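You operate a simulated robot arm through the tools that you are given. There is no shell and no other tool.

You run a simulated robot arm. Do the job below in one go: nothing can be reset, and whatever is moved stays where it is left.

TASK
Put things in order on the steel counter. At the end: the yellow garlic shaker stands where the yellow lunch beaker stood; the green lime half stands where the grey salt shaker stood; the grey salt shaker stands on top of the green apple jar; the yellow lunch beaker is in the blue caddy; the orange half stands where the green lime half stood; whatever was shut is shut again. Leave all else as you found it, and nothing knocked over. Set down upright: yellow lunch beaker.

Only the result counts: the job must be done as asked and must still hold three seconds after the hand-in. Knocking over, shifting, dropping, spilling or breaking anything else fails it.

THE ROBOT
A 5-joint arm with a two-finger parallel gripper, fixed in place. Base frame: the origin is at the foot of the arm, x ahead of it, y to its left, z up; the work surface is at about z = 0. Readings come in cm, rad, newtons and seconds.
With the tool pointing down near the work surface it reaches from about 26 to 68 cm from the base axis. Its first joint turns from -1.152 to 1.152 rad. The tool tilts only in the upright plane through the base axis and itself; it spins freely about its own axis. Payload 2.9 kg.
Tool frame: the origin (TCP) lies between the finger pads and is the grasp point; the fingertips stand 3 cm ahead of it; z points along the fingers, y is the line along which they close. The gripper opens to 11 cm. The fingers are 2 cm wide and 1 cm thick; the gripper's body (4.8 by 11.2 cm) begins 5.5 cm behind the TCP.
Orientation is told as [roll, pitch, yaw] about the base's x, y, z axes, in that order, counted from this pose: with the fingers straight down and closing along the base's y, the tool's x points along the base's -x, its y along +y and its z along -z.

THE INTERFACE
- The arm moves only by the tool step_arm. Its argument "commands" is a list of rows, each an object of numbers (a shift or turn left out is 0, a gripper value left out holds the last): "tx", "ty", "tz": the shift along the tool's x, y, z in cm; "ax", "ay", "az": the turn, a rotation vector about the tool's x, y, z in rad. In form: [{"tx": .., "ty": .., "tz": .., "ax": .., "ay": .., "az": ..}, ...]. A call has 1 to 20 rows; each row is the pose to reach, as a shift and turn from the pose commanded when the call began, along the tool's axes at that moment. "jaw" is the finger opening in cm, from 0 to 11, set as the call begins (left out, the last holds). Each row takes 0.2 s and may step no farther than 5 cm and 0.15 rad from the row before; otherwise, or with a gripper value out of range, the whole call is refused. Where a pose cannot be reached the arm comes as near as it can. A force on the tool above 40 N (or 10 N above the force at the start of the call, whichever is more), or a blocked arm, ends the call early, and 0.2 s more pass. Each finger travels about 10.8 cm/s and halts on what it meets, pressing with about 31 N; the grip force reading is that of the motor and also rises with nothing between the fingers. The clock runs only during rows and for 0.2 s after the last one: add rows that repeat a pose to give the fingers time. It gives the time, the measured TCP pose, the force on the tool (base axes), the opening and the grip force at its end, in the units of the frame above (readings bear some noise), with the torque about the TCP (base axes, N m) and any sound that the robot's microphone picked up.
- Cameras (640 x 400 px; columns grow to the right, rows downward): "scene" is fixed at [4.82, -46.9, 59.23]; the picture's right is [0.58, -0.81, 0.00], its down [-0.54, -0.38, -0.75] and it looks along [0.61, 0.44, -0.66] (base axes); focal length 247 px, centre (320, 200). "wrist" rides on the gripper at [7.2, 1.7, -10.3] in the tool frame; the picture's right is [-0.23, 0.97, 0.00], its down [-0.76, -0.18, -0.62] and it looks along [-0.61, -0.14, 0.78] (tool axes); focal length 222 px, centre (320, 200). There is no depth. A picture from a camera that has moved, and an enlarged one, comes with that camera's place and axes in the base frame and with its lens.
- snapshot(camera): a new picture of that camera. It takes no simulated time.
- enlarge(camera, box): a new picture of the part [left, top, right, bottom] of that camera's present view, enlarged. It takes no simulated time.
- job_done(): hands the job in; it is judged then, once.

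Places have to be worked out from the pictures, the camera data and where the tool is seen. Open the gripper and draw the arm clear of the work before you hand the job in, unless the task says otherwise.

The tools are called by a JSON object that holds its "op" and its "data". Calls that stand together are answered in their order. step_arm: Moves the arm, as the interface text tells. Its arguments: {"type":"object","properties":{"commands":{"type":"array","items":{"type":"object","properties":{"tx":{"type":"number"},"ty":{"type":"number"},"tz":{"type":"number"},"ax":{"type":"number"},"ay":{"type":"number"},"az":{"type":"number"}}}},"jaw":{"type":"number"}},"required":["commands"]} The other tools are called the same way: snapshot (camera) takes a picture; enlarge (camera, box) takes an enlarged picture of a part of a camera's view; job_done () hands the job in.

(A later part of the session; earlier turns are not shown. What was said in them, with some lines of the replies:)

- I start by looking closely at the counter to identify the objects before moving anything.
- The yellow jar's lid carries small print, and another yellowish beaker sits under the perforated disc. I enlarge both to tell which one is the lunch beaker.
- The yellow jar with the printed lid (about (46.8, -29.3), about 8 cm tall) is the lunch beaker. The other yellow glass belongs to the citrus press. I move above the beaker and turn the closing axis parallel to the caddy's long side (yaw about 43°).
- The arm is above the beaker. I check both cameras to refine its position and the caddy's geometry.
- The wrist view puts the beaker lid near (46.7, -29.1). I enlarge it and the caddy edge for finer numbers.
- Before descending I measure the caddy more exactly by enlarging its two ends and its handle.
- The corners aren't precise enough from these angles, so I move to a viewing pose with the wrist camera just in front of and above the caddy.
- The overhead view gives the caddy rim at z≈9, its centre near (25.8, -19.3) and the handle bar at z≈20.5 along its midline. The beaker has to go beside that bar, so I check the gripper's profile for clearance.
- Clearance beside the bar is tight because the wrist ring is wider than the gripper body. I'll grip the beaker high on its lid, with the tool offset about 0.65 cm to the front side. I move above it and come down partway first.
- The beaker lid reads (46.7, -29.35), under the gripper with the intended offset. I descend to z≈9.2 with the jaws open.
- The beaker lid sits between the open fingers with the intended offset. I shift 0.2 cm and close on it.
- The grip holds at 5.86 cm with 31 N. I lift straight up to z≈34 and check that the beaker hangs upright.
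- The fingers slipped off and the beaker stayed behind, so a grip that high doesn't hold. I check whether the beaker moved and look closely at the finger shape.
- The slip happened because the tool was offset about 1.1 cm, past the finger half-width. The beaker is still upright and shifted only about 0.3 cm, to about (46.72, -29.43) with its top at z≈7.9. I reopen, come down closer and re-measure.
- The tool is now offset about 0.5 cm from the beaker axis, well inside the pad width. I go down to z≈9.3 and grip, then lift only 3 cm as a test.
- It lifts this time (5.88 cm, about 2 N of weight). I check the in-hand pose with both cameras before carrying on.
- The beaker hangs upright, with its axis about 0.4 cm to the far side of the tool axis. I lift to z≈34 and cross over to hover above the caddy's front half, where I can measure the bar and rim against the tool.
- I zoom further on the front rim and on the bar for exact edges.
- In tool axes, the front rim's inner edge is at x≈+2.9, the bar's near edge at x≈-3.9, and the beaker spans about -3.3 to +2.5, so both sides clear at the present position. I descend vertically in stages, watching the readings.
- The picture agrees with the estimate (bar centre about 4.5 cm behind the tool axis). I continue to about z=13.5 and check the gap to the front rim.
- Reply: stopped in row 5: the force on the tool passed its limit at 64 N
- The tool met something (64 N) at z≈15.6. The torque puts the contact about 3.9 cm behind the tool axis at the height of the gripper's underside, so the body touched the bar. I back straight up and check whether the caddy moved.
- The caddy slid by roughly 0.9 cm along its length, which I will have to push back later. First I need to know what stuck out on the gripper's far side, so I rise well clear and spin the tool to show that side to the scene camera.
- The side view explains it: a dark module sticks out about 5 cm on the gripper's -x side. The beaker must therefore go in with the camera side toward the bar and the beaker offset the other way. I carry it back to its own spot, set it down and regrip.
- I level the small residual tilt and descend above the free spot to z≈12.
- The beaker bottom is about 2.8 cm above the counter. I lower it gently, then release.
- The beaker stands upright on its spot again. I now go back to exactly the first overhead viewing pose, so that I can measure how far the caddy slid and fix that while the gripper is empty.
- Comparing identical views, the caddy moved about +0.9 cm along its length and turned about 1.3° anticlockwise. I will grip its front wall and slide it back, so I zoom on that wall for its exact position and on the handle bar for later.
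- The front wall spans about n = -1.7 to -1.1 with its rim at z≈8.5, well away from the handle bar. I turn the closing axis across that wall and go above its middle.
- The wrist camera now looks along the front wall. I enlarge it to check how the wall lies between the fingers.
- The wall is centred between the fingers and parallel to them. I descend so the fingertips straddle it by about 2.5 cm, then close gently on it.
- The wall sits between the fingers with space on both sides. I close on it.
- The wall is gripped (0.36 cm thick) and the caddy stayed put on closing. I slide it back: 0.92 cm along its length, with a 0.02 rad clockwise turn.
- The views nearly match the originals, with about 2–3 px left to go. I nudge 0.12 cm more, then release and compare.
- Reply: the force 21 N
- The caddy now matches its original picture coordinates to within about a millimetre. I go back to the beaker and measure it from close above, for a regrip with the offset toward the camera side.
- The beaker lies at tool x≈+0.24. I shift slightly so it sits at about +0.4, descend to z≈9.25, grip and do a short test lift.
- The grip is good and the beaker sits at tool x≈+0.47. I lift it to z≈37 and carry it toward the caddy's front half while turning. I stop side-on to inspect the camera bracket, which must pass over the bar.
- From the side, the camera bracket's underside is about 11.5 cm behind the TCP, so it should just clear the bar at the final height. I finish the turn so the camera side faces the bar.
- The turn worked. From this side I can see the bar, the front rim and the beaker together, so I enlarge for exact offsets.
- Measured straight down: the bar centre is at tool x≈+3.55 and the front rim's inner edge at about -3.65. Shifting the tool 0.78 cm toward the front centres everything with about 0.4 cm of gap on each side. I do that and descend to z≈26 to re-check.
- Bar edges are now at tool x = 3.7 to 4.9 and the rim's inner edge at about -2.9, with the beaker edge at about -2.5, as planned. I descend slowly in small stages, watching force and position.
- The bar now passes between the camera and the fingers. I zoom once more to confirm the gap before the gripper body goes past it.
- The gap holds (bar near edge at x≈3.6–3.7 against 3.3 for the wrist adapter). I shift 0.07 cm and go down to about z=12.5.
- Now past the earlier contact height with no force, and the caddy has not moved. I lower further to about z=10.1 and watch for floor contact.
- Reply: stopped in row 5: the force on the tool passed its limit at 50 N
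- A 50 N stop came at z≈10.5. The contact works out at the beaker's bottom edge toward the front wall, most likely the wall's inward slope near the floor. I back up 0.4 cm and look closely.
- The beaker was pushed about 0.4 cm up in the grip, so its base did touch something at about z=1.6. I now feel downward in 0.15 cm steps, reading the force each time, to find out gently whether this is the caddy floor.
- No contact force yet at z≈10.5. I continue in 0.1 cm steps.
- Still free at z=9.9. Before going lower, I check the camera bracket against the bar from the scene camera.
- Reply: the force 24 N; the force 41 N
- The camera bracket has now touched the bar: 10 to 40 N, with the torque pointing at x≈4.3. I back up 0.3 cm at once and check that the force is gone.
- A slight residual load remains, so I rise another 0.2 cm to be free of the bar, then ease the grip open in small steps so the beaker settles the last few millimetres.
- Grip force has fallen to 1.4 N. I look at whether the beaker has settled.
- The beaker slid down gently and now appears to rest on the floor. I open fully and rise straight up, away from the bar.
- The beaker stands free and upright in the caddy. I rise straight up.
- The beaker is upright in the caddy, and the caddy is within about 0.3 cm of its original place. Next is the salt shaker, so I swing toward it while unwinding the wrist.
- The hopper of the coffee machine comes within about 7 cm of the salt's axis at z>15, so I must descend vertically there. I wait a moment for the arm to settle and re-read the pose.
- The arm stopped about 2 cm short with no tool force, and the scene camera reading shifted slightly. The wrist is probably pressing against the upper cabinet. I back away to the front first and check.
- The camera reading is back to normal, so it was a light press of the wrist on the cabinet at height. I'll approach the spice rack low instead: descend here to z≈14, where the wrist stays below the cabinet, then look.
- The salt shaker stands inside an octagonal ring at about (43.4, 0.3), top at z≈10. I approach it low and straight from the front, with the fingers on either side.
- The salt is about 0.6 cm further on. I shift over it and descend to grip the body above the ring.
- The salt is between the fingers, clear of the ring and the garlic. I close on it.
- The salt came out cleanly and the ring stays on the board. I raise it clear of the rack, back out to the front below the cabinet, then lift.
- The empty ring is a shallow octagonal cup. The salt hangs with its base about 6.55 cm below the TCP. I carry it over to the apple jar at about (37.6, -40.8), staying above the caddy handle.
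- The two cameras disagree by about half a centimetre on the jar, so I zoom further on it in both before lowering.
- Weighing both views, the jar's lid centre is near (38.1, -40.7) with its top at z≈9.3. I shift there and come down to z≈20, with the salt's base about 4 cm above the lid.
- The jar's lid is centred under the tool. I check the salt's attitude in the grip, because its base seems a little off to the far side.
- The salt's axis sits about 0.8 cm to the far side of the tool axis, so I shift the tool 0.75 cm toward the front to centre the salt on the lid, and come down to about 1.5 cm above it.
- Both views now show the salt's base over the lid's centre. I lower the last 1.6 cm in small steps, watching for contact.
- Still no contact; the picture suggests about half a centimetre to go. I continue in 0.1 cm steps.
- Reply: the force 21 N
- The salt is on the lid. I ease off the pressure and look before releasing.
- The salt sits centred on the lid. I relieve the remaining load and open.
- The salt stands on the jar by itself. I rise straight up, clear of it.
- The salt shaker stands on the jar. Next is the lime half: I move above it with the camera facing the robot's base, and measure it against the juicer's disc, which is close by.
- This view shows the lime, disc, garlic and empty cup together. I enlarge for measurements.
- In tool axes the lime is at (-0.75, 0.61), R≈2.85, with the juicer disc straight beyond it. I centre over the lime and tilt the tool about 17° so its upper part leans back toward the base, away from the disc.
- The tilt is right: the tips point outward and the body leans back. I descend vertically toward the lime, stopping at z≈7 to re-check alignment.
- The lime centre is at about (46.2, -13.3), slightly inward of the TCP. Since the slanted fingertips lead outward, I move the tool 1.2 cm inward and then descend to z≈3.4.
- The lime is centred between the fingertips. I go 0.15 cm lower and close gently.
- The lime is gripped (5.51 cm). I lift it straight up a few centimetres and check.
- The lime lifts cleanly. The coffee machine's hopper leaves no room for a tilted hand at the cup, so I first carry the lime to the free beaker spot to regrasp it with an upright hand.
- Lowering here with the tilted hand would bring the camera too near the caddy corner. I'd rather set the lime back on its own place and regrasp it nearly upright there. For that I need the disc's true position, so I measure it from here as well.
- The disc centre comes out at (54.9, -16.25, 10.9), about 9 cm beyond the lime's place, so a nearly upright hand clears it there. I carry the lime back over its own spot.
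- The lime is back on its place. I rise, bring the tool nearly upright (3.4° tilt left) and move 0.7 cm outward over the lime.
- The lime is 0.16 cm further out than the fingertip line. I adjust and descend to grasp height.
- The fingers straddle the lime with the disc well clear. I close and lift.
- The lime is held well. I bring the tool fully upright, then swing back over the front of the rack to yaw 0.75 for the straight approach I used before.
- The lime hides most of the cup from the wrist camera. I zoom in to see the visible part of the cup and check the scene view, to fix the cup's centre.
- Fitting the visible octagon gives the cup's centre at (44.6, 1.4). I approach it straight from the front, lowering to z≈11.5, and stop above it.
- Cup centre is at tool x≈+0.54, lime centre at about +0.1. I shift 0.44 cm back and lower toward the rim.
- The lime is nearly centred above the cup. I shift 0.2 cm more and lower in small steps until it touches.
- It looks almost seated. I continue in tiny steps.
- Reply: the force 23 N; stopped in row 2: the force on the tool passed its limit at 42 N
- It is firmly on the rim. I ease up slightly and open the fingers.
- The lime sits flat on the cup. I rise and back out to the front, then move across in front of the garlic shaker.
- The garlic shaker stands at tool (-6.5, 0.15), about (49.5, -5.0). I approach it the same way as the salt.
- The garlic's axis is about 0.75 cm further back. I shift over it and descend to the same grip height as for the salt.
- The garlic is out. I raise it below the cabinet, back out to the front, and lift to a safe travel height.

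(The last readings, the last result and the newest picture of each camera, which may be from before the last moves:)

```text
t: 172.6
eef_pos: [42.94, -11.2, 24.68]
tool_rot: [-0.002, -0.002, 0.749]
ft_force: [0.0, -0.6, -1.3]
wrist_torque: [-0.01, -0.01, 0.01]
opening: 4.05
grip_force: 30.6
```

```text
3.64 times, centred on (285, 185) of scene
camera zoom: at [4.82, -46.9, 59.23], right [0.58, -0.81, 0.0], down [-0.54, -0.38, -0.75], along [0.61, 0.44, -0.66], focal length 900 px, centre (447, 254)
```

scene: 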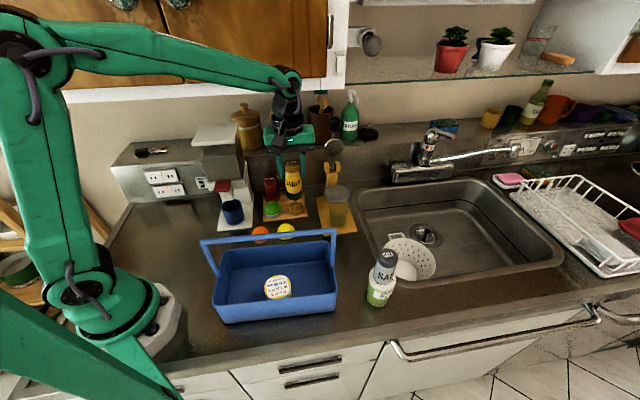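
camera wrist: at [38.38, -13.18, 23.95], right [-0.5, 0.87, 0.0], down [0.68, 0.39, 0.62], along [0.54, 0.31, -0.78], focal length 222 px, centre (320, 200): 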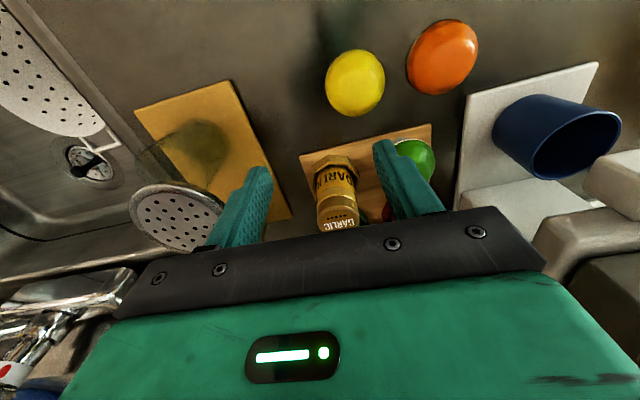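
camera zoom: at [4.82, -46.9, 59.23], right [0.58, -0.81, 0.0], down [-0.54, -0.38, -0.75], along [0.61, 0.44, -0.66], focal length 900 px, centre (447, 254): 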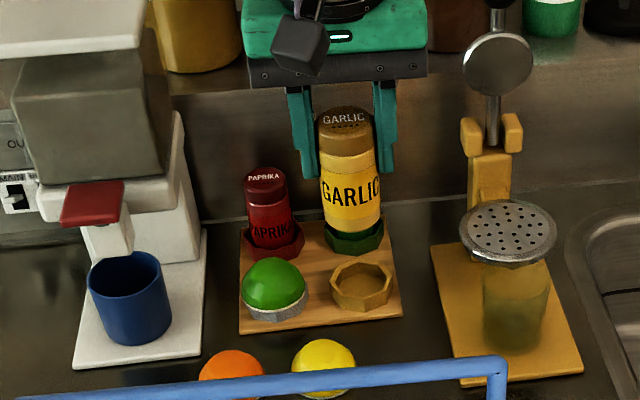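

{"op": "step_arm", "data": {"commands": [{"tx": 1.9, "ty": -3.2}, {"tx": 3.8, "ty": -6.4}, {"tx": 5.7, "ty": -9.6}, {"tx": 7.6, "ty": -12.8}, {"tx": 9.43, "ty": -15.91}, {"tx": 9.43, "ty": -15.91, "tz": 3}, {"tx": 9.43, "ty": -15.91, "tz": 6}, {"tx": 9.43, "ty": -15.91, "tz": 9}, {"tx": 9.43, "ty": -15.91, "tz": 12}, {"tx": 9.43, "ty": -15.91, "tz": 12}, {"tx": 9.43, "ty": -15.91, "tz": 12}]}}

{"op": "snapshot", "data": {"camera": "wrist"}}

{"op": "enlarge", "data": {"camera": "wrist", "box": [260, 70, 380, 230]}}

{"op": "enlarge", "data": {"camera": "scene", "box": [310, 160, 410, 270]}}

```text
t: 175.0
eef_pos: [46.85, -29.51, 12.51]
tool_rot: [-0.001, 0.0, 0.748]
ft_force: [-0.6, 0.3, -0.6]
wrist_torque: [0.0, 0.0, 0.01]
opening: 4.06
grip_force: 31.4
```

```text
taken
camera wrist: at [40.35, -33.02, 22.86], right [-0.5, 0.87, 0.0], down [0.68, 0.39, 0.62], along [0.54, 0.31, -0.78], focal length 222 px, centre (320, 200)
```

wrist: 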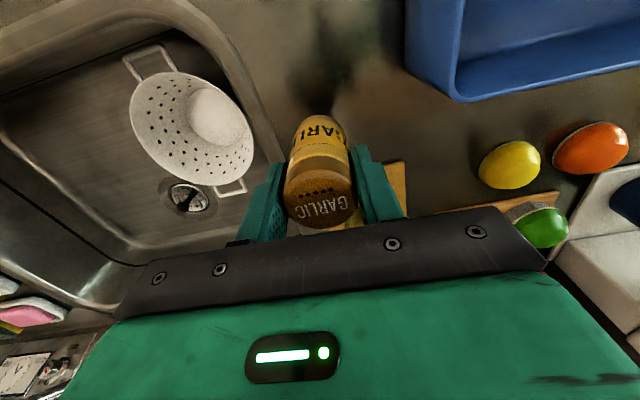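

```text
2.50 times, centred on (320, 150) of wrist
camera zoom: at [40.35, -33.02, 22.86], right [-0.5, 0.87, 0.0], down [0.68, 0.39, 0.62], along [0.54, 0.31, -0.78], focal length 555 px, centre (320, 325)
```

zoom: 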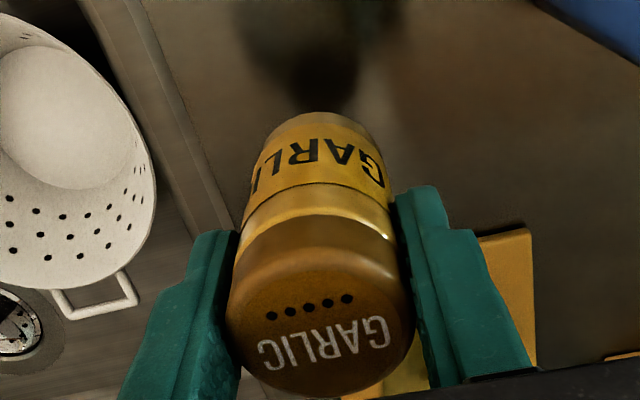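

```text
3.64 times, centred on (360, 215) of scene
camera zoom: at [4.82, -46.9, 59.23], right [0.58, -0.81, 0.0], down [-0.54, -0.38, -0.75], along [0.61, 0.44, -0.66], focal length 900 px, centre (174, 146)
```

zoom: 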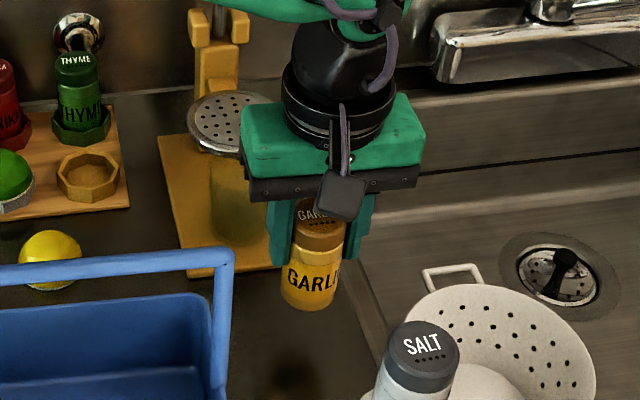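

The garlic hangs centred on the tool axis, above the beaker's old spot. I lower it to the counter.

{"op": "step_arm", "data": {"commands": [{"tx": -0.1, "tz": 1.5}, {"tx": -0.1, "tz": 3}, {"tx": -0.1, "tz": 4.5}, {"tx": -0.1, "tz": 5.4}, {"tx": -0.1, "tz": 5.4}]}}

{"op": "step_arm", "data": {"commands": [{"tz": 0.15}, {"tz": 0.15}]}}

{"op": "step_arm", "data": {"commands": [{"tz": 0.1}, {"tz": 0.1}]}}

{"op": "step_arm", "data": {"commands": [{"tz": 0.1}, {"tz": 0.1}]}}

```text
t: 176.2
eef_pos: [46.9, -29.14, 7.16]
tool_rot: [-0.003, 0.001, 0.749]
ft_force: [0.7, 0.4, -0.4]
wrist_torque: [0.02, 0.01, 0.01]
opening: 4.07
grip_force: 31.3
```

```text
t: 176.8
eef_pos: [46.93, -29.2, 7.01]
tool_rot: [-0.002, -0.001, 0.748]
ft_force: [-0.3, -0.2, 0.7]
wrist_torque: [0.03, 0.06, 0.02]
opening: 4.05
grip_force: 31.0
```

```text
t: 177.4
eef_pos: [46.93, -29.13, 7.08]
tool_rot: [-0.001, 0.0, 0.749]
ft_force: [-3.7, 2.4, 10.3]
wrist_torque: [0.2, 0.27, 0.03]
opening: 4.07
grip_force: 30.6
```

```text
t: 178.0
eef_pos: [46.97, -29.14, 7.12]
tool_rot: [-0.003, 0.0, 0.749]
ft_force: [-5.4, 2.3, 20.2]
wrist_torque: [0.36, 0.37, -0.03]
opening: 4.07
grip_force: 31.0
```

Contact with the counter at z≈7.0. I ease off and release.

{"op": "step_arm", "data": {"commands": [{"tz": -0.15}, {"tz": -0.22}, {"tz": -0.22}]}}

{"op": "step_arm", "data": {"commands": [{}, {}], "jaw": 4.3}}

{"op": "step_arm", "data": {"commands": [{}, {}, {}], "jaw": 6.5}}

{"op": "enlarge", "data": {"camera": "scene", "box": [310, 180, 410, 290]}}

```text
t: 178.8
eef_pos: [46.82, -29.15, 7.0]
tool_rot: [0.003, -0.001, 0.748]
ft_force: [0.0, 0.1, -1.2]
wrist_torque: [-0.02, -0.01, 0.01]
opening: 4.1
grip_force: 30.9
```

```text
t: 179.4
eef_pos: [46.79, -29.28, 7.08]
tool_rot: [-0.001, 0.001, 0.748]
ft_force: [-0.9, -0.4, 0.1]
wrist_torque: [0.03, 0.03, 0.0]
opening: 4.31
grip_force: 0.2
```

```text
t: 180.2
eef_pos: [47.05, -29.24, 7.02]
tool_rot: [-0.002, -0.001, 0.75]
ft_force: [0.4, -0.8, -1.2]
wrist_torque: [0.02, 0.01, 0.02]
opening: 6.53
grip_force: 0.1
```

```text
3.64 times, centred on (360, 235) of scene
camera zoom: at [4.82, -46.9, 59.23], right [0.58, -0.81, 0.0], down [-0.54, -0.38, -0.75], along [0.61, 0.44, -0.66], focal length 900 px, centre (174, 73)
```

zoom: 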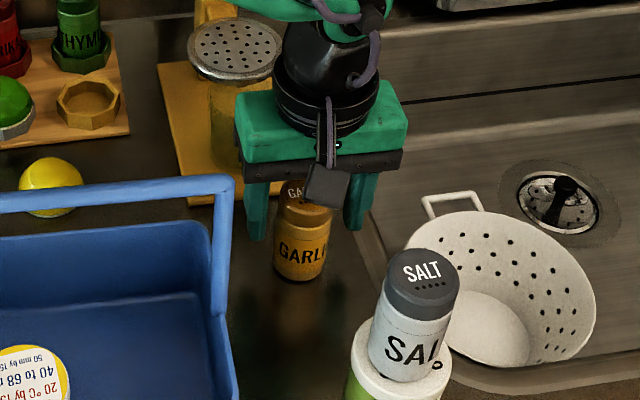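

Released. I rise straight up and check the garlic's position against where the beaker stood.

{"op": "step_arm", "data": {"commands": [{"tz": -2}, {"tz": -4}, {"tz": -7}, {"tz": -10}, {"tz": -14}, {"tz": -18}, {"tz": -18}]}}

{"op": "enlarge", "data": {"camera": "scene", "box": [340, 220, 376, 262]}}

{"op": "snapshot", "data": {"camera": "scene"}}

{"op": "snapshot", "data": {"camera": "wrist"}}

```text
t: 181.8
eef_pos: [47.09, -29.15, 25.09]
tool_rot: [-0.002, 0.0, 0.748]
ft_force: [0.3, 0.7, 0.1]
wrist_torque: [0.01, 0.04, 0.0]
opening: 6.53
grip_force: 0.1
```

```text
9.52 times, centred on (358, 241) of scene
camera zoom: at [4.82, -46.9, 59.23], right [0.58, -0.81, 0.0], down [-0.54, -0.38, -0.75], along [0.61, 0.44, -0.66], focal length 2356 px, centre (-42, -190)
```

zoom: 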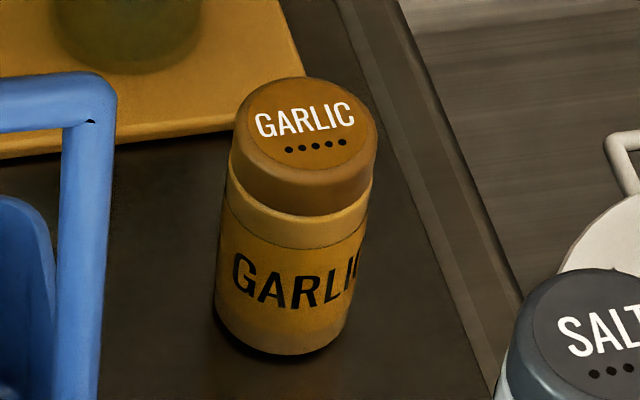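

```text
taken
```

scene: 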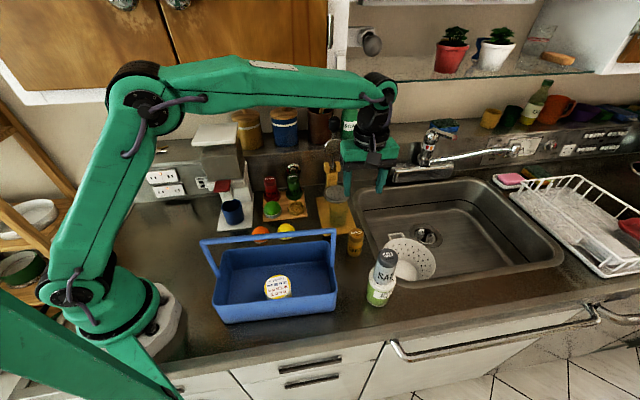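

```text
taken
camera wrist: at [40.56, -32.68, 35.39], right [-0.5, 0.87, 0.0], down [0.68, 0.39, 0.62], along [0.54, 0.31, -0.78], focal length 222 px, centre (320, 200)
```

wrist: 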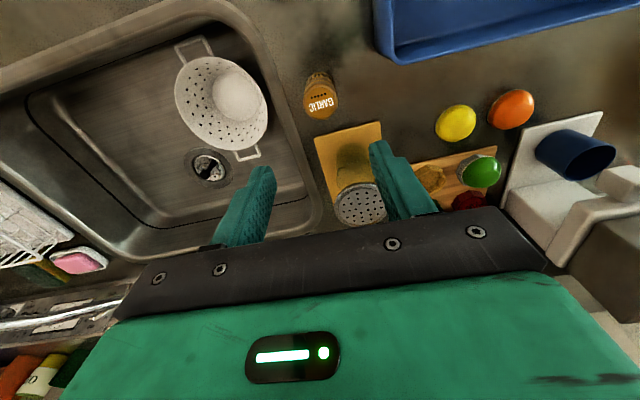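

The garlic's base coincides with where the beaker's base was. Last move: the orange half. I go above it with the same yaw.

{"op": "step_arm", "data": {"commands": [{"tx": -1.28, "ty": 3.93}, {"tx": -2.55, "ty": 7.87}, {"tx": -3.83, "ty": 11.8}, {"tx": -5.11, "ty": 15.73}, {"tx": -6.39, "ty": 19.66}, {"tx": -7.66, "ty": 23.6, "tz": 2}, {"tx": -8.94, "ty": 27.53, "tz": 5}, {"tx": -8.94, "ty": 27.53, "tz": 8}, {"tx": -8.94, "ty": 27.53, "tz": 8}, {"tx": -8.94, "ty": 27.53, "tz": 8}], "jaw": 6.8}}

{"op": "snapshot", "data": {"camera": "wrist"}}

{"op": "enlarge", "data": {"camera": "wrist", "box": [250, 50, 410, 190]}}

```text
refused: row 7 steps farther than a row can; nothing moved
```

```text
taken
camera wrist: at [40.56, -32.68, 35.39], right [-0.5, 0.87, 0.0], down [0.68, 0.39, 0.62], along [0.54, 0.31, -0.78], focal length 222 px, centre (320, 200)
```

wrist: 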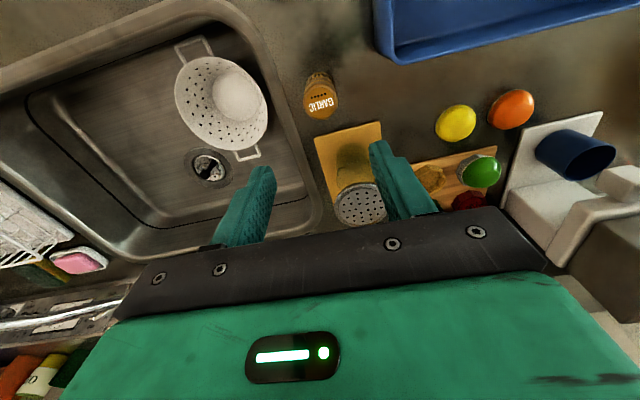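

```text
2.86 times, centred on (330, 120) of wrist
camera zoom: at [40.56, -32.68, 35.39], right [-0.5, 0.87, 0.0], down [0.68, 0.39, 0.62], along [0.54, 0.31, -0.78], focal length 635 px, centre (291, 429)
```

zoom: 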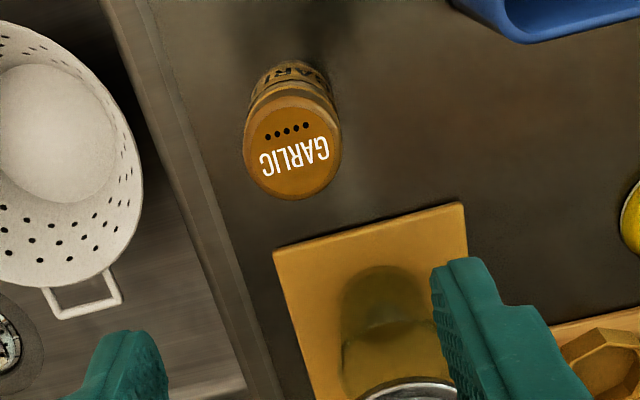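

One row was slightly too long, so nothing moved. I resend it with smaller steps.

{"op": "step_arm", "data": {"commands": [{"tx": -1.28, "ty": 3.93}, {"tx": -2.55, "ty": 7.87}, {"tx": -3.83, "ty": 11.8}, {"tx": -5.11, "ty": 15.73}, {"tx": -6.39, "ty": 19.66}, {"tx": -7.66, "ty": 23.6}, {"tx": -8.94, "ty": 27.53}, {"tx": -8.94, "ty": 27.53, "tz": 4}, {"tx": -8.94, "ty": 27.53, "tz": 8}, {"tx": -8.94, "ty": 27.53, "tz": 8}, {"tx": -8.94, "ty": 27.53, "tz": 8}], "jaw": 6.8}}

{"op": "snapshot", "data": {"camera": "wrist"}}

{"op": "enlarge", "data": {"camera": "wrist", "box": [250, 50, 410, 190]}}

{"op": "snapshot", "data": {"camera": "scene"}}

```text
t: 184.2
eef_pos: [34.96, -2.93, 17.13]
tool_rot: [-0.001, -0.002, 0.749]
ft_force: [0.4, 0.8, -0.3]
wrist_torque: [-0.03, 0.0, 0.03]
opening: 6.76
grip_force: 0.1
```

```text
taken
camera wrist: at [28.45, -6.47, 27.34], right [-0.5, 0.87, 0.0], down [0.68, 0.39, 0.62], along [0.54, 0.31, -0.78], focal length 222 px, centre (320, 200)
```

wrist: 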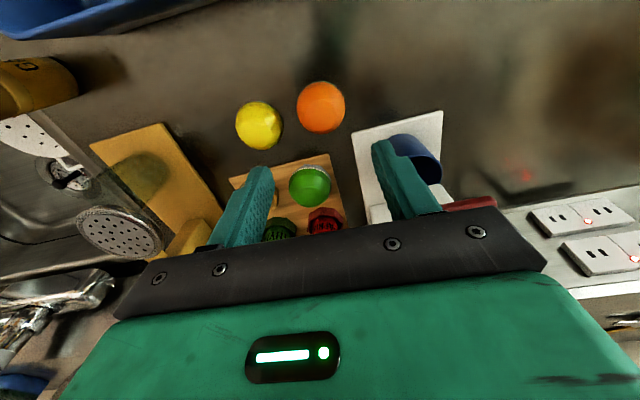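

```text
2.86 times, centred on (330, 120) of wrist
camera zoom: at [28.45, -6.47, 27.34], right [-0.5, 0.87, 0.0], down [0.68, 0.39, 0.62], along [0.54, 0.31, -0.78], focal length 635 px, centre (291, 429)
```

zoom: 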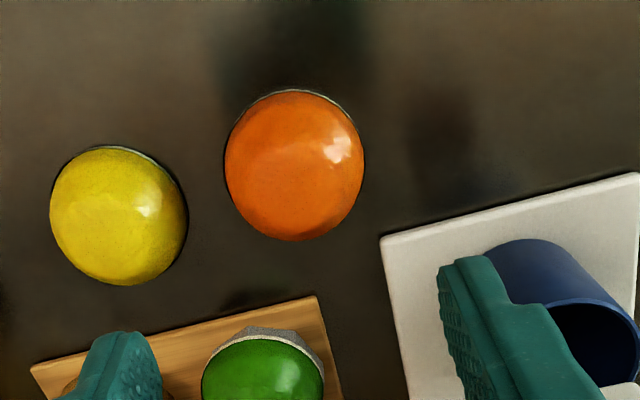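

```text
taken
```

scene: 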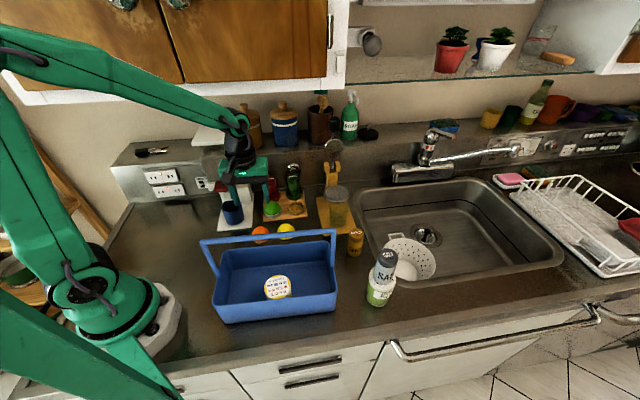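

The orange's centre is at tool (-0.45, 0.08), with room for both fingers. I shift and descend to grasp height.

{"op": "step_arm", "data": {"commands": [{"tx": -0.45, "ty": 0.08, "tz": 2.5}, {"tx": -0.45, "ty": 0.08, "tz": 5.5}, {"tx": -0.45, "ty": 0.08, "tz": 8.5}, {"tx": -0.45, "ty": 0.08, "tz": 11}, {"tx": -0.45, "ty": 0.08, "tz": 12.6}, {"tx": -0.45, "ty": 0.08, "tz": 13.6}, {"tx": -0.45, "ty": 0.08, "tz": 13.6}, {"tx": -0.45, "ty": 0.08, "tz": 13.6}]}}

{"op": "enlarge", "data": {"camera": "wrist", "box": [220, 90, 440, 250]}}

{"op": "enlarge", "data": {"camera": "scene", "box": [210, 150, 320, 260]}}

```text
t: 186.0
eef_pos: [35.14, -2.49, 3.47]
tool_rot: [-0.002, 0.0, 0.748]
ft_force: [0.4, 0.4, 0.2]
wrist_torque: [-0.03, -0.01, -0.02]
opening: 6.78
grip_force: 0.1
```

```text
2.50 times, centred on (330, 170) of wrist
camera zoom: at [28.62, -6.09, 13.71], right [-0.5, 0.87, 0.0], down [0.68, 0.39, 0.62], along [0.54, 0.31, -0.78], focal length 555 px, centre (295, 275)
```

zoom: 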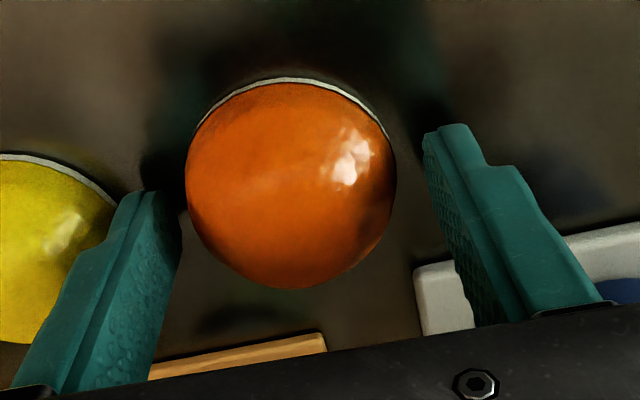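

```text
3.64 times, centred on (265, 205) of scene
camera zoom: at [4.82, -46.9, 59.23], right [0.58, -0.81, 0.0], down [-0.54, -0.38, -0.75], along [0.61, 0.44, -0.66], focal length 900 px, centre (520, 182)
```

zoom: 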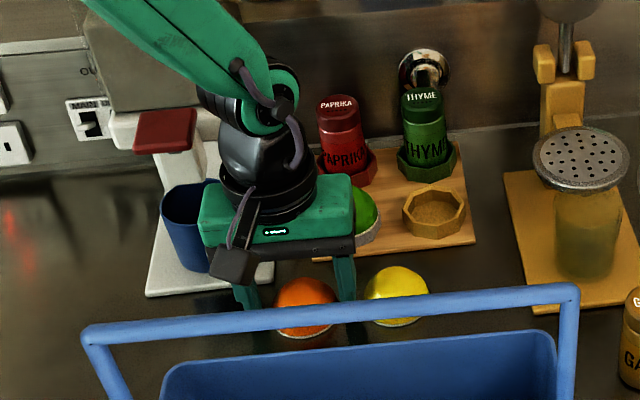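

{"op": "step_arm", "data": {"commands": [{}, {}, {}, {}], "jaw": 4}}

{"op": "step_arm", "data": {"commands": [{"tz": -0.5}, {"tz": -1}, {"tz": -2}, {"tz": -4}, {"tz": -7}, {"tz": -10}, {"tz": -12}, {"tz": -12}]}}

{"op": "enlarge", "data": {"camera": "wrist", "box": [220, 90, 440, 250]}}

{"op": "enlarge", "data": {"camera": "scene", "box": [210, 130, 340, 260]}}

```text
t: 187.0
eef_pos: [35.19, -2.59, 3.49]
tool_rot: [-0.004, -0.003, 0.748]
ft_force: [0.0, 0.4, 1.3]
wrist_torque: [0.08, -0.04, 0.02]
opening: 5.53
grip_force: 31.0
```

```text
t: 188.8
eef_pos: [35.22, -2.54, 15.58]
tool_rot: [-0.002, -0.001, 0.749]
ft_force: [-0.1, -0.1, -0.4]
wrist_torque: [0.02, -0.02, 0.01]
opening: 5.54
grip_force: 30.9
```

```text
2.50 times, centred on (330, 170) of wrist
camera zoom: at [28.62, -6.19, 25.74], right [-0.5, 0.87, 0.0], down [0.68, 0.39, 0.62], along [0.54, 0.31, -0.78], focal length 555 px, centre (295, 275)
```

zoom: 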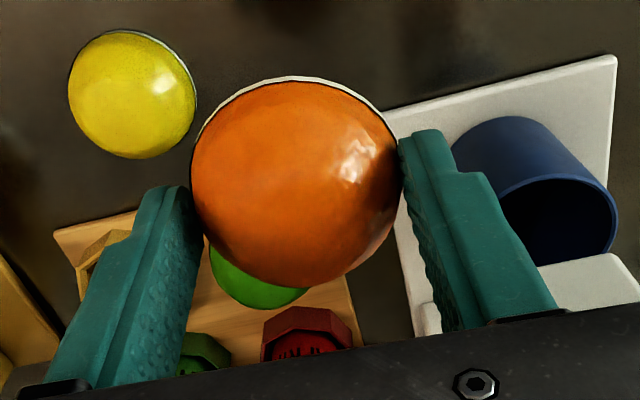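

```text
3.08 times, centred on (275, 195) of scene
camera zoom: at [4.82, -46.9, 59.23], right [0.58, -0.81, 0.0], down [-0.54, -0.38, -0.75], along [0.61, 0.44, -0.66], focal length 761 px, centre (458, 215)
```

zoom: 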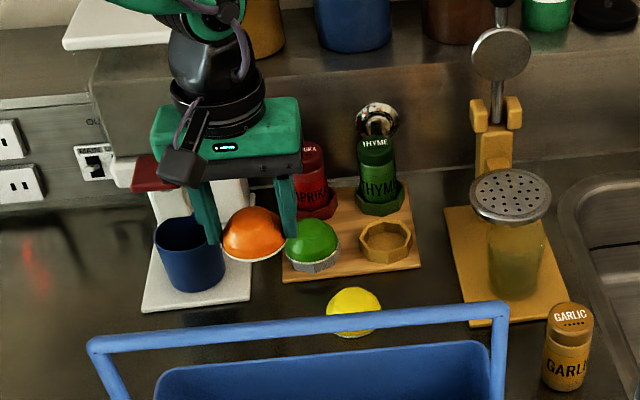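

The orange is held. I carry it over to the lime's old place, turning so the camera faces the base again.

{"op": "step_arm", "data": {"commands": [{"tz": -2}, {"tx": -0.1, "ty": -1.93, "tz": -3, "az": 0.129}, {"tx": -0.2, "ty": -3.87, "tz": -3, "az": 0.258}, {"tx": -0.29, "ty": -5.8, "tz": -3, "az": 0.388}, {"tx": -0.39, "ty": -7.74, "tz": -3, "az": 0.517}, {"tx": -0.49, "ty": -9.67, "tz": -3, "az": 0.646}, {"tx": -0.59, "ty": -11.6, "tz": -3, "az": 0.775}, {"tx": -0.68, "ty": -13.54, "tz": -3, "az": 0.905}, {"tx": -0.78, "ty": -15.47, "tz": -3, "az": 1.034}, {"tx": -0.78, "ty": -15.47, "tz": -3, "az": 1.034}, {"tx": -0.78, "ty": -15.47, "tz": -3, "az": 1.034}]}}

{"op": "enlarge", "data": {"camera": "wrist", "box": [220, 60, 440, 250]}}

{"op": "snapshot", "data": {"camera": "scene"}}

```text
t: 191.2
eef_pos: [46.25, -13.36, 18.62]
tool_rot: [-0.001, -0.002, -0.288]
ft_force: [-0.8, 0.2, 0.6]
wrist_torque: [0.02, 0.04, 0.0]
opening: 5.53
grip_force: 30.8
```

```text
2.11 times, centred on (330, 155) of wrist
camera zoom: at [39.67, -9.66, 28.78], right [0.49, 0.87, 0.0], down [0.68, -0.39, 0.62], along [0.54, -0.31, -0.78], focal length 468 px, centre (299, 295)
```

zoom: 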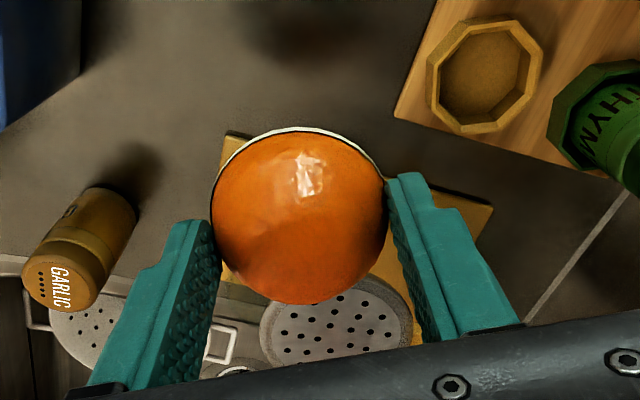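

```text
taken
```

scene: 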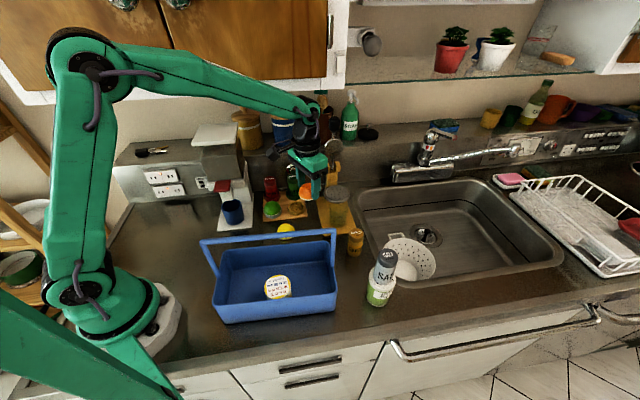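

Position is good. I add the small 3.4° backward tilt for disc clearance and descend toward the lime's old place.

{"op": "step_arm", "data": {"commands": [{"tx": 0.13, "ay": -0.03}, {"tx": 0.13, "ay": -0.06}, {"tx": 0.13, "ay": -0.06}]}}

{"op": "step_arm", "data": {"commands": [{"tx": 0.15, "tz": 2.5}, {"tx": 0.3, "tz": 5}, {"tx": 0.45, "tz": 7.5}, {"tx": 0.6, "tz": 10}, {"tx": 0.72, "tz": 12}, {"tx": 0.8, "tz": 13.4}, {"tx": 0.8, "tz": 13.4}, {"tx": 0.8, "tz": 13.4}]}}

{"op": "enlarge", "data": {"camera": "wrist", "box": [220, 60, 440, 250]}}

{"op": "enlarge", "data": {"camera": "scene", "box": [270, 150, 370, 250]}}

```text
t: 192.0
eef_pos: [45.93, -13.35, 18.48]
tool_rot: [0.0, -0.063, -0.286]
ft_force: [0.6, -0.6, -0.3]
wrist_torque: [0.0, -0.01, 0.01]
opening: 5.51
grip_force: 31.0
```

```text
t: 193.8
eef_pos: [45.94, -13.34, 5.07]
tool_rot: [0.0, -0.06, -0.287]
ft_force: [-0.6, -0.6, -0.5]
wrist_torque: [0.0, 0.01, 0.03]
opening: 5.51
grip_force: 30.8
```

```text
2.11 times, centred on (330, 155) of wrist
camera zoom: at [38.89, -9.38, 14.89], right [0.49, 0.87, 0.01], down [0.64, -0.37, 0.67], along [0.59, -0.32, -0.74], focal length 468 px, centre (299, 295)
```

zoom: 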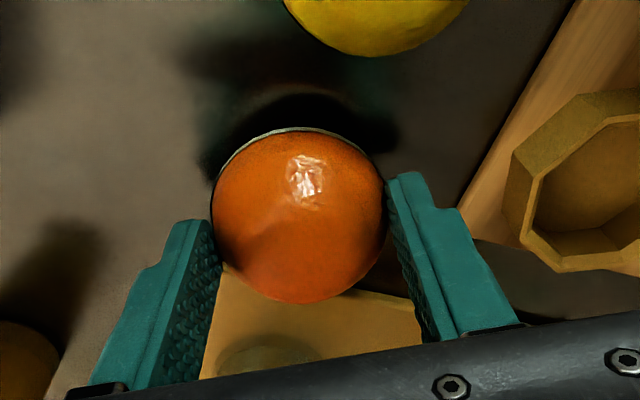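

```text
4.00 times, centred on (320, 200) of scene
camera zoom: at [4.82, -46.9, 59.23], right [0.58, -0.81, 0.0], down [-0.54, -0.38, -0.75], along [0.61, 0.44, -0.66], focal length 990 px, centre (320, 200)
```

zoom: 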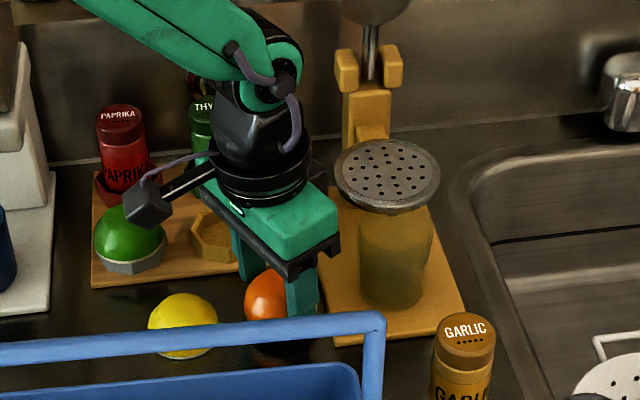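

{"op": "step_arm", "data": {"commands": [{"tx": -0.06, "ty": -0.04, "tz": 0.5}, {"tx": -0.03, "ty": -0.04, "tz": 1.0}, {"tx": -0.02, "ty": -0.04, "tz": 1.2}, {"tx": -0.02, "ty": -0.04, "tz": 1.2}]}}

{"op": "step_arm", "data": {"commands": [{"tz": 0.1}, {"tz": 0.15}]}}

{"op": "step_arm", "data": {"commands": [{"tz": 0.1}, {"tz": 0.1}]}}

{"op": "step_arm", "data": {"commands": [{"tz": 0.1}, {"tz": 0.1}]}}

```text
t: 194.8
eef_pos: [46.02, -13.43, 3.7]
tool_rot: [0.0, -0.06, -0.287]
ft_force: [0.0, 0.2, -0.8]
wrist_torque: [-0.01, 0.0, -0.03]
opening: 5.5
grip_force: 31.0
```

```text
t: 195.4
eef_pos: [46.21, -13.56, 3.7]
tool_rot: [0.0, -0.061, -0.286]
ft_force: [-0.7, 0.6, -0.2]
wrist_torque: [0.01, -0.01, 0.03]
opening: 5.51
grip_force: 30.8
```

```text
t: 196.0
eef_pos: [46.19, -13.41, 3.64]
tool_rot: [-0.001, -0.063, -0.284]
ft_force: [-2.4, 2.3, 13.4]
wrist_torque: [0.21, 0.47, -0.05]
opening: 5.5
grip_force: 30.5
```

```text
t: 196.6
eef_pos: [46.22, -13.39, 3.59]
tool_rot: [0.0, -0.064, -0.285]
ft_force: [-6.1, 5.6, 28.2]
wrist_torque: [0.41, 0.82, -0.06]
opening: 5.48
grip_force: 31.0
```

The orange touches the counter. I ease off and release it.

{"op": "step_arm", "data": {"commands": [{"tz": -0.12}, {"tz": -0.2}, {"tz": -0.2}]}}

{"op": "step_arm", "data": {"commands": [{}, {}, {}], "jaw": 6.9}}

{"op": "enlarge", "data": {"camera": "wrist", "box": [220, 90, 440, 250]}}

```text
t: 197.4
eef_pos: [46.16, -13.49, 3.66]
tool_rot: [-0.001, -0.06, -0.286]
ft_force: [1.2, -1.8, 4.3]
wrist_torque: [0.01, 0.07, 0.02]
opening: 5.52
grip_force: 30.8
```

```text
t: 198.2
eef_pos: [46.12, -13.4, 3.79]
tool_rot: [0.001, -0.064, -0.285]
ft_force: [0.1, 0.0, 0.4]
wrist_torque: [0.03, -0.03, -0.01]
opening: 6.9
grip_force: 0.1
```

```text
2.50 times, centred on (330, 170) of wrist
camera zoom: at [39.01, -9.47, 13.49], right [0.49, 0.87, 0.01], down [0.64, -0.37, 0.67], along [0.59, -0.32, -0.74], focal length 555 px, centre (295, 275)
```

zoom: 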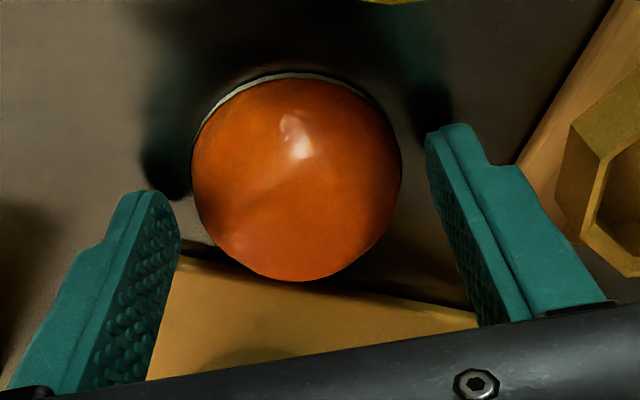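

The orange stands at the lime's old place. I rise and back away, then review the whole counter.

{"op": "step_arm", "data": {"commands": [{"tx": -0.12, "tz": -2}, {"tx": -0.3, "tz": -5}, {"tx": -0.54, "tz": -9}, {"tx": -0.78, "tz": -13}, {"tx": -0.96, "tz": -16}, {"tx": 2, "tz": -18}, {"tx": 5, "tz": -20}, {"tx": 5, "tz": -20}]}}

{"op": "enlarge", "data": {"camera": "scene", "box": [190, 130, 350, 260]}}

{"op": "enlarge", "data": {"camera": "scene", "box": [190, 220, 350, 330]}}

{"op": "enlarge", "data": {"camera": "scene", "box": [290, 215, 350, 320]}}

{"op": "enlarge", "data": {"camera": "scene", "box": [195, 225, 275, 330]}}

{"op": "snapshot", "data": {"camera": "scene"}}

```text
t: 200.0
eef_pos: [39.94, -11.74, 23.34]
tool_rot: [-0.001, -0.061, -0.286]
ft_force: [-0.4, -0.6, 0.2]
wrist_torque: [0.03, 0.01, 0.01]
opening: 6.91
grip_force: 0.1
```

```text
3.08 times, centred on (270, 195) of scene
camera zoom: at [4.82, -46.9, 59.23], right [0.58, -0.81, 0.0], down [-0.54, -0.38, -0.75], along [0.61, 0.44, -0.66], focal length 761 px, centre (474, 215)
```

zoom: 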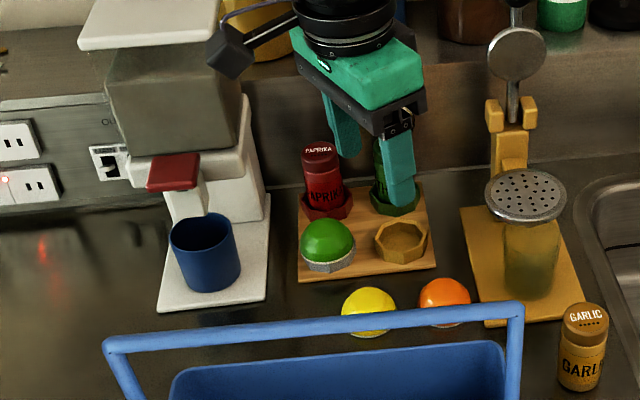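

```text
3.64 times, centred on (270, 275) of scene
camera zoom: at [4.82, -46.9, 59.23], right [0.58, -0.81, 0.0], down [-0.54, -0.38, -0.75], along [0.61, 0.44, -0.66], focal length 900 px, centre (502, -73)
```

zoom: 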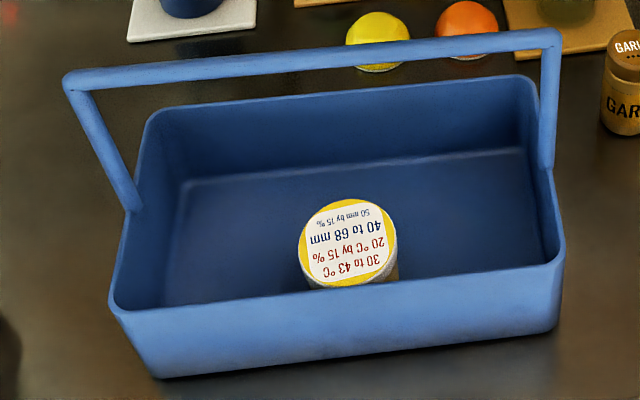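

```text
3.81 times, centred on (320, 268) of scene
camera zoom: at [4.82, -46.9, 59.23], right [0.58, -0.81, 0.0], down [-0.54, -0.38, -0.75], along [0.61, 0.44, -0.66], focal length 942 px, centre (320, -57)
```

zoom: 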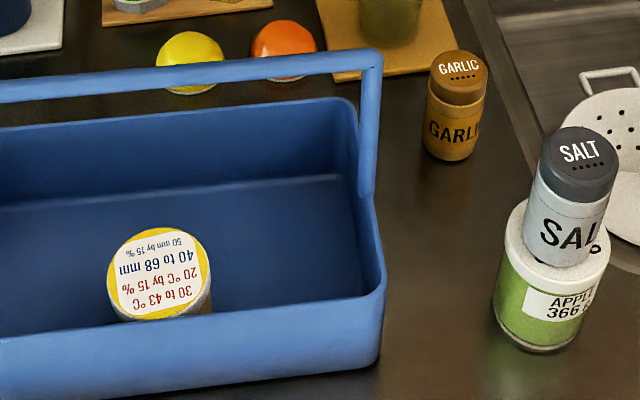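

```text
3.81 times, centred on (235, 278) of scene
camera zoom: at [4.82, -46.9, 59.23], right [0.58, -0.81, 0.0], down [-0.54, -0.38, -0.75], along [0.61, 0.44, -0.66], focal length 942 px, centre (644, -95)
```

zoom: 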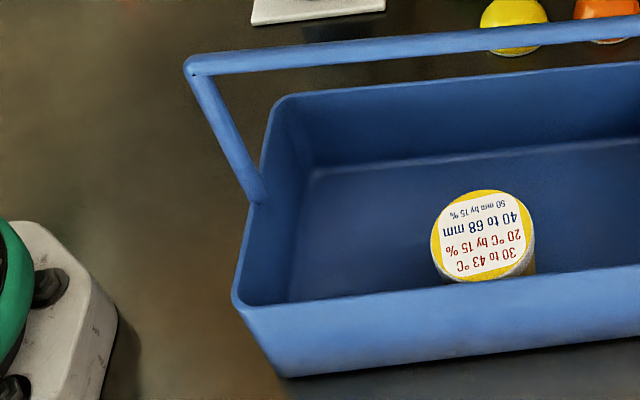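

```text
taken
```

scene: 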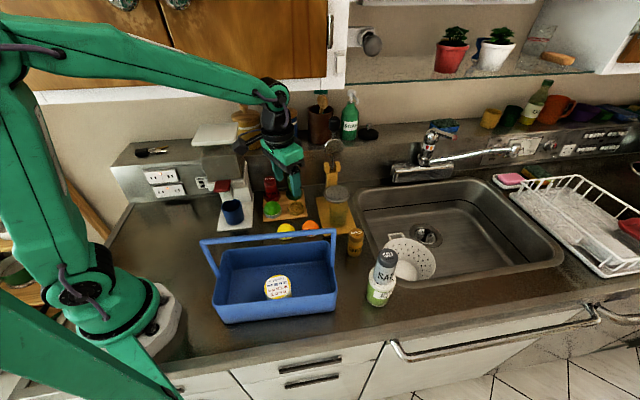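

Everything appears in place. Before finishing I look closely at the yellowish vessel under the press, to be sure that I moved the right beaker and left nothing open.

{"op": "enlarge", "data": {"camera": "scene", "box": [308, 130, 358, 240]}}

{"op": "snapshot", "data": {"camera": "wrist"}}

{"op": "enlarge", "data": {"camera": "scene", "box": [315, 175, 355, 235]}}

```text
3.64 times, centred on (333, 185) of scene
camera zoom: at [4.82, -46.9, 59.23], right [0.58, -0.81, 0.0], down [-0.54, -0.38, -0.75], along [0.61, 0.44, -0.66], focal length 900 px, centre (273, 254)
```

zoom: 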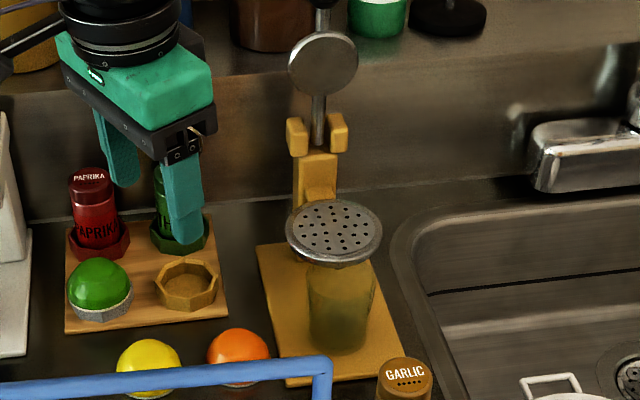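

```text
taken
camera wrist: at [32.88, -7.84, 33.23], right [0.49, 0.87, 0.01], down [0.64, -0.37, 0.67], along [0.59, -0.32, -0.74], focal length 222 px, centre (320, 200)
```

wrist: 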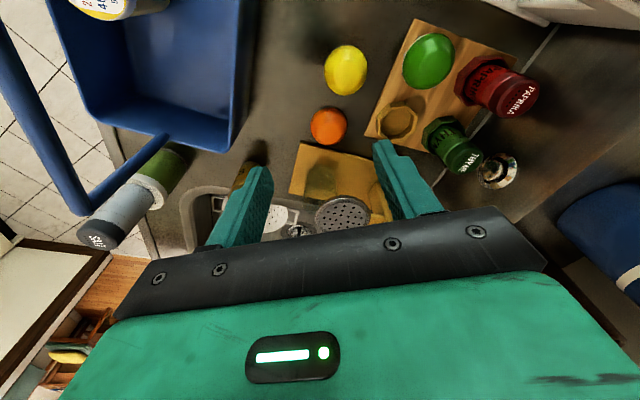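

```text
6.67 times, centred on (335, 205) of scene
camera zoom: at [4.82, -46.9, 59.23], right [0.58, -0.81, 0.0], down [-0.54, -0.38, -0.75], along [0.61, 0.44, -0.66], focal length 1649 px, centre (220, 167)
```

zoom: 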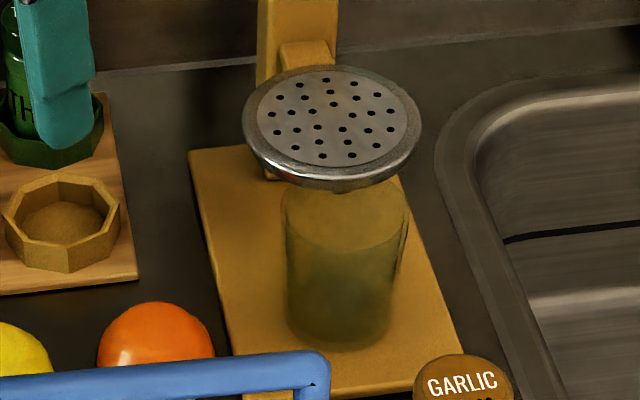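

That vessel is just the glass tumbler of the citrus press, so the labelled yellow jar was the right beaker, and nothing is open. I return to the first overhead viewing pose to judge how well the caddy sits compared with the start.

{"op": "step_arm", "data": {"commands": [{"tz": -3, "ay": 0.06}, {"tz": -7, "ay": 0.06}, {"tz": -11, "ay": 0.06}, {"tz": -13, "ay": 0.06}, {"tz": -13, "ay": 0.06}]}}

{"op": "step_arm", "data": {"commands": [{"tx": 1.64, "ty": -1.58, "az": -0.129}, {"tx": 3.27, "ty": -3.15, "az": -0.259}, {"tx": 4.9, "ty": -4.73, "az": -0.388}, {"tx": 6.54, "ty": -6.3, "az": -0.517}, {"tx": 8.18, "ty": -7.88, "az": -0.646}, {"tx": 9.81, "ty": -9.45, "az": -0.776}, {"tx": 11.45, "ty": -11.03, "az": -0.905}, {"tx": 13.08, "ty": -12.6, "az": -1.034}, {"tx": 13.08, "ty": -12.6, "az": -1.034}, {"tx": 13.08, "ty": -12.6, "az": -1.034}]}}

{"op": "enlarge", "data": {"camera": "wrist", "box": [200, 0, 480, 200]}}

```text
t: 201.2
eef_pos: [39.45, -11.42, 36.37]
tool_rot: [0.0, -0.001, -0.283]
ft_force: [0.0, 0.2, -1.1]
wrist_torque: [0.02, 0.03, -0.01]
opening: 6.92
grip_force: 0.0
```

```text
t: 203.4
eef_pos: [23.46, -19.91, 36.44]
tool_rot: [-0.002, 0.0, 0.749]
ft_force: [0.6, -0.3, 0.3]
wrist_torque: [0.01, 0.01, 0.02]
opening: 6.93
grip_force: 0.0
```

```text
2.00 times, centred on (340, 100) of wrist
camera zoom: at [16.83, -23.5, 46.63], right [-0.5, 0.87, 0.0], down [0.68, 0.39, 0.62], along [0.54, 0.31, -0.78], focal length 444 px, centre (280, 400)
```

zoom: 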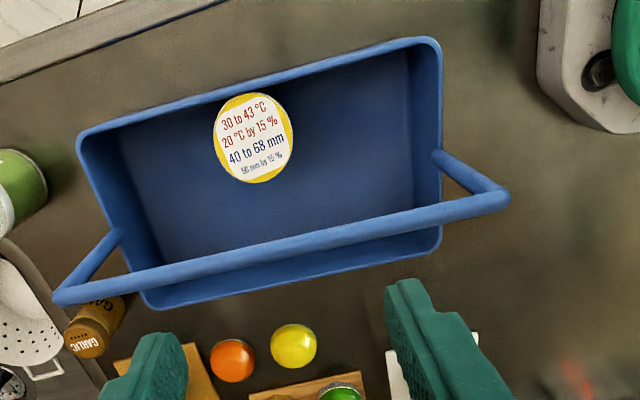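

All moved objects stand as intended, and the caddy is within about 0.35 cm of its original place. I open the gripper and return the arm to its high starting pose, clear of the work.

{"op": "step_arm", "data": {"commands": [{"tz": -2, "az": 0.1}, {"tx": -0.3, "ty": -1.2, "tz": -4, "az": 0.2}, {"tx": -0.5, "ty": -2.4, "tz": -5.5, "az": 0.3}, {"tx": -0.5, "ty": -3.6, "tz": -7, "az": 0.4}, {"tx": -0.5, "ty": -4.5, "tz": -7, "az": 0.5}, {"tx": -0.5, "ty": -5.2, "tz": -7, "az": 0.6}, {"tx": -0.5, "ty": -5.2, "tz": -7, "az": 0.7}, {"tx": -0.5, "ty": -5.2, "tz": -7, "az": 0.748}, {"tx": -0.5, "ty": -5.2, "tz": -7, "az": 0.748}], "jaw": 10.9}}

{"op": "snapshot", "data": {"camera": "scene"}}

{"op": "enlarge", "data": {"camera": "scene", "box": [230, 160, 410, 320]}}

{"op": "snapshot", "data": {"camera": "wrist"}}

```text
t: 205.4
eef_pos: [27.2, -23.42, 43.3]
tool_rot: [0.0, -0.002, 0.0]
ft_force: [0.0, -0.7, 1.0]
wrist_torque: [-0.01, 0.0, -0.02]
opening: 10.91
grip_force: 0.0
```

```text
taken
```

scene: 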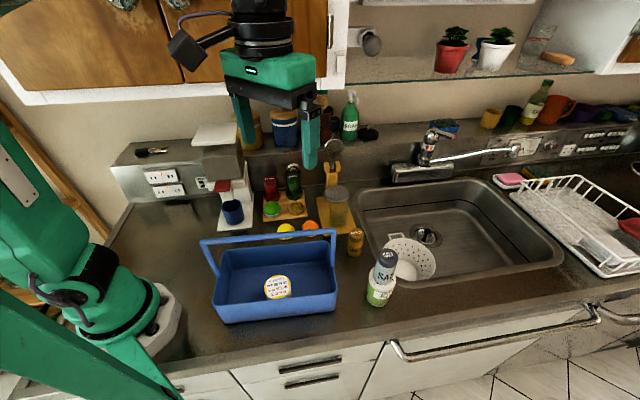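

```text
2.50 times, centred on (320, 240) of scene
camera zoom: at [4.82, -46.9, 59.23], right [0.58, -0.81, 0.0], down [-0.54, -0.38, -0.75], along [0.61, 0.44, -0.66], focal length 618 px, centre (320, 100)
```

zoom: 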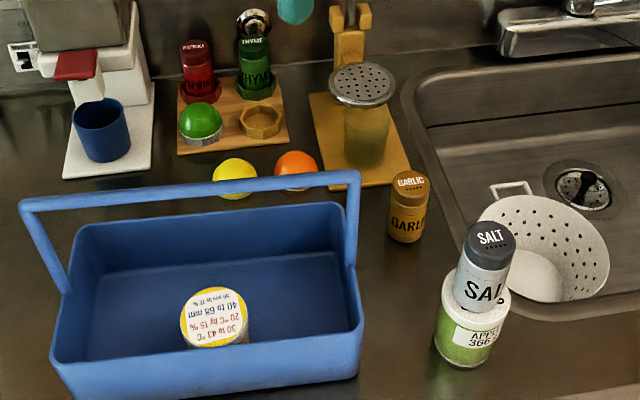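

```text
taken
camera wrist: at [19.96, -21.6, 53.6], right [0.23, 0.97, 0.0], down [0.76, -0.18, 0.62], along [0.61, -0.14, -0.78], focal length 222 px, centre (320, 200)
```

wrist: 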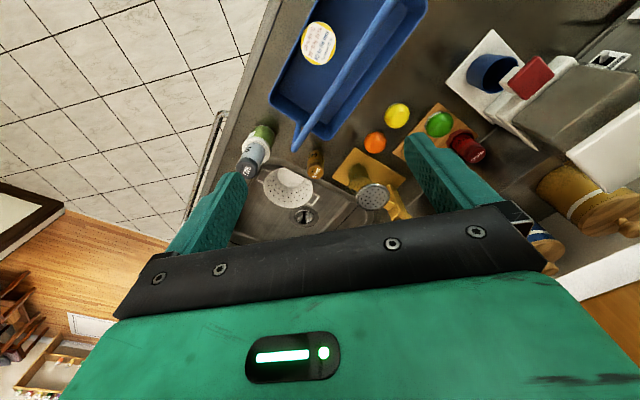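

The final pictures show everything as the task asks:
- The garlic shaker stands on the beaker's old spot.
- The lime half rests on the salt's cup.
- The salt shaker stands on the apple jar.
- The beaker is upright in the caddy.
- The orange half is on the lime's old spot.

The arm is clear with the gripper open, so I hand the job in.

{"op": "job_done", "data": {}}

```text
The job is handed in.
```

I handed the job in with all five items where you asked, and nothing was knocked over. The only thing left noticeably off its starting place is the blue caddy, by about 0.35 cm.

- **Yellow lunch beaker:** it stands upright in the front half of the blue caddy. I took it to be the yellow jar with the printed lid, not the glass under the citrus press.
- **Grey salt shaker:** it stands centred on the lid of the green apple jar.
- **Green lime half:** it sits flat on the rim of the salt's eight-sided cup. It is too wide to drop inside.
- **Yellow garlic shaker:** its base lines up with where the beaker's base was.
- **Orange half:** it stands on the lime's old place.

Nothing had to be opened, so there was nothing to shut again.

- **Blue caddy:** the gripper bumped its handle on my first try with the beaker and slid it about 0.9 cm. I gripped its front wall and moved it back, but later contact left it about 0.35 cm toward the front of the counter.
- **Upper cabinet:** the arm stopped short by the spice rack, probably pressing lightly on the cabinet. I saw no sign of damage.

The gripper is open and the arm is back at its starting pose, clear of the work.
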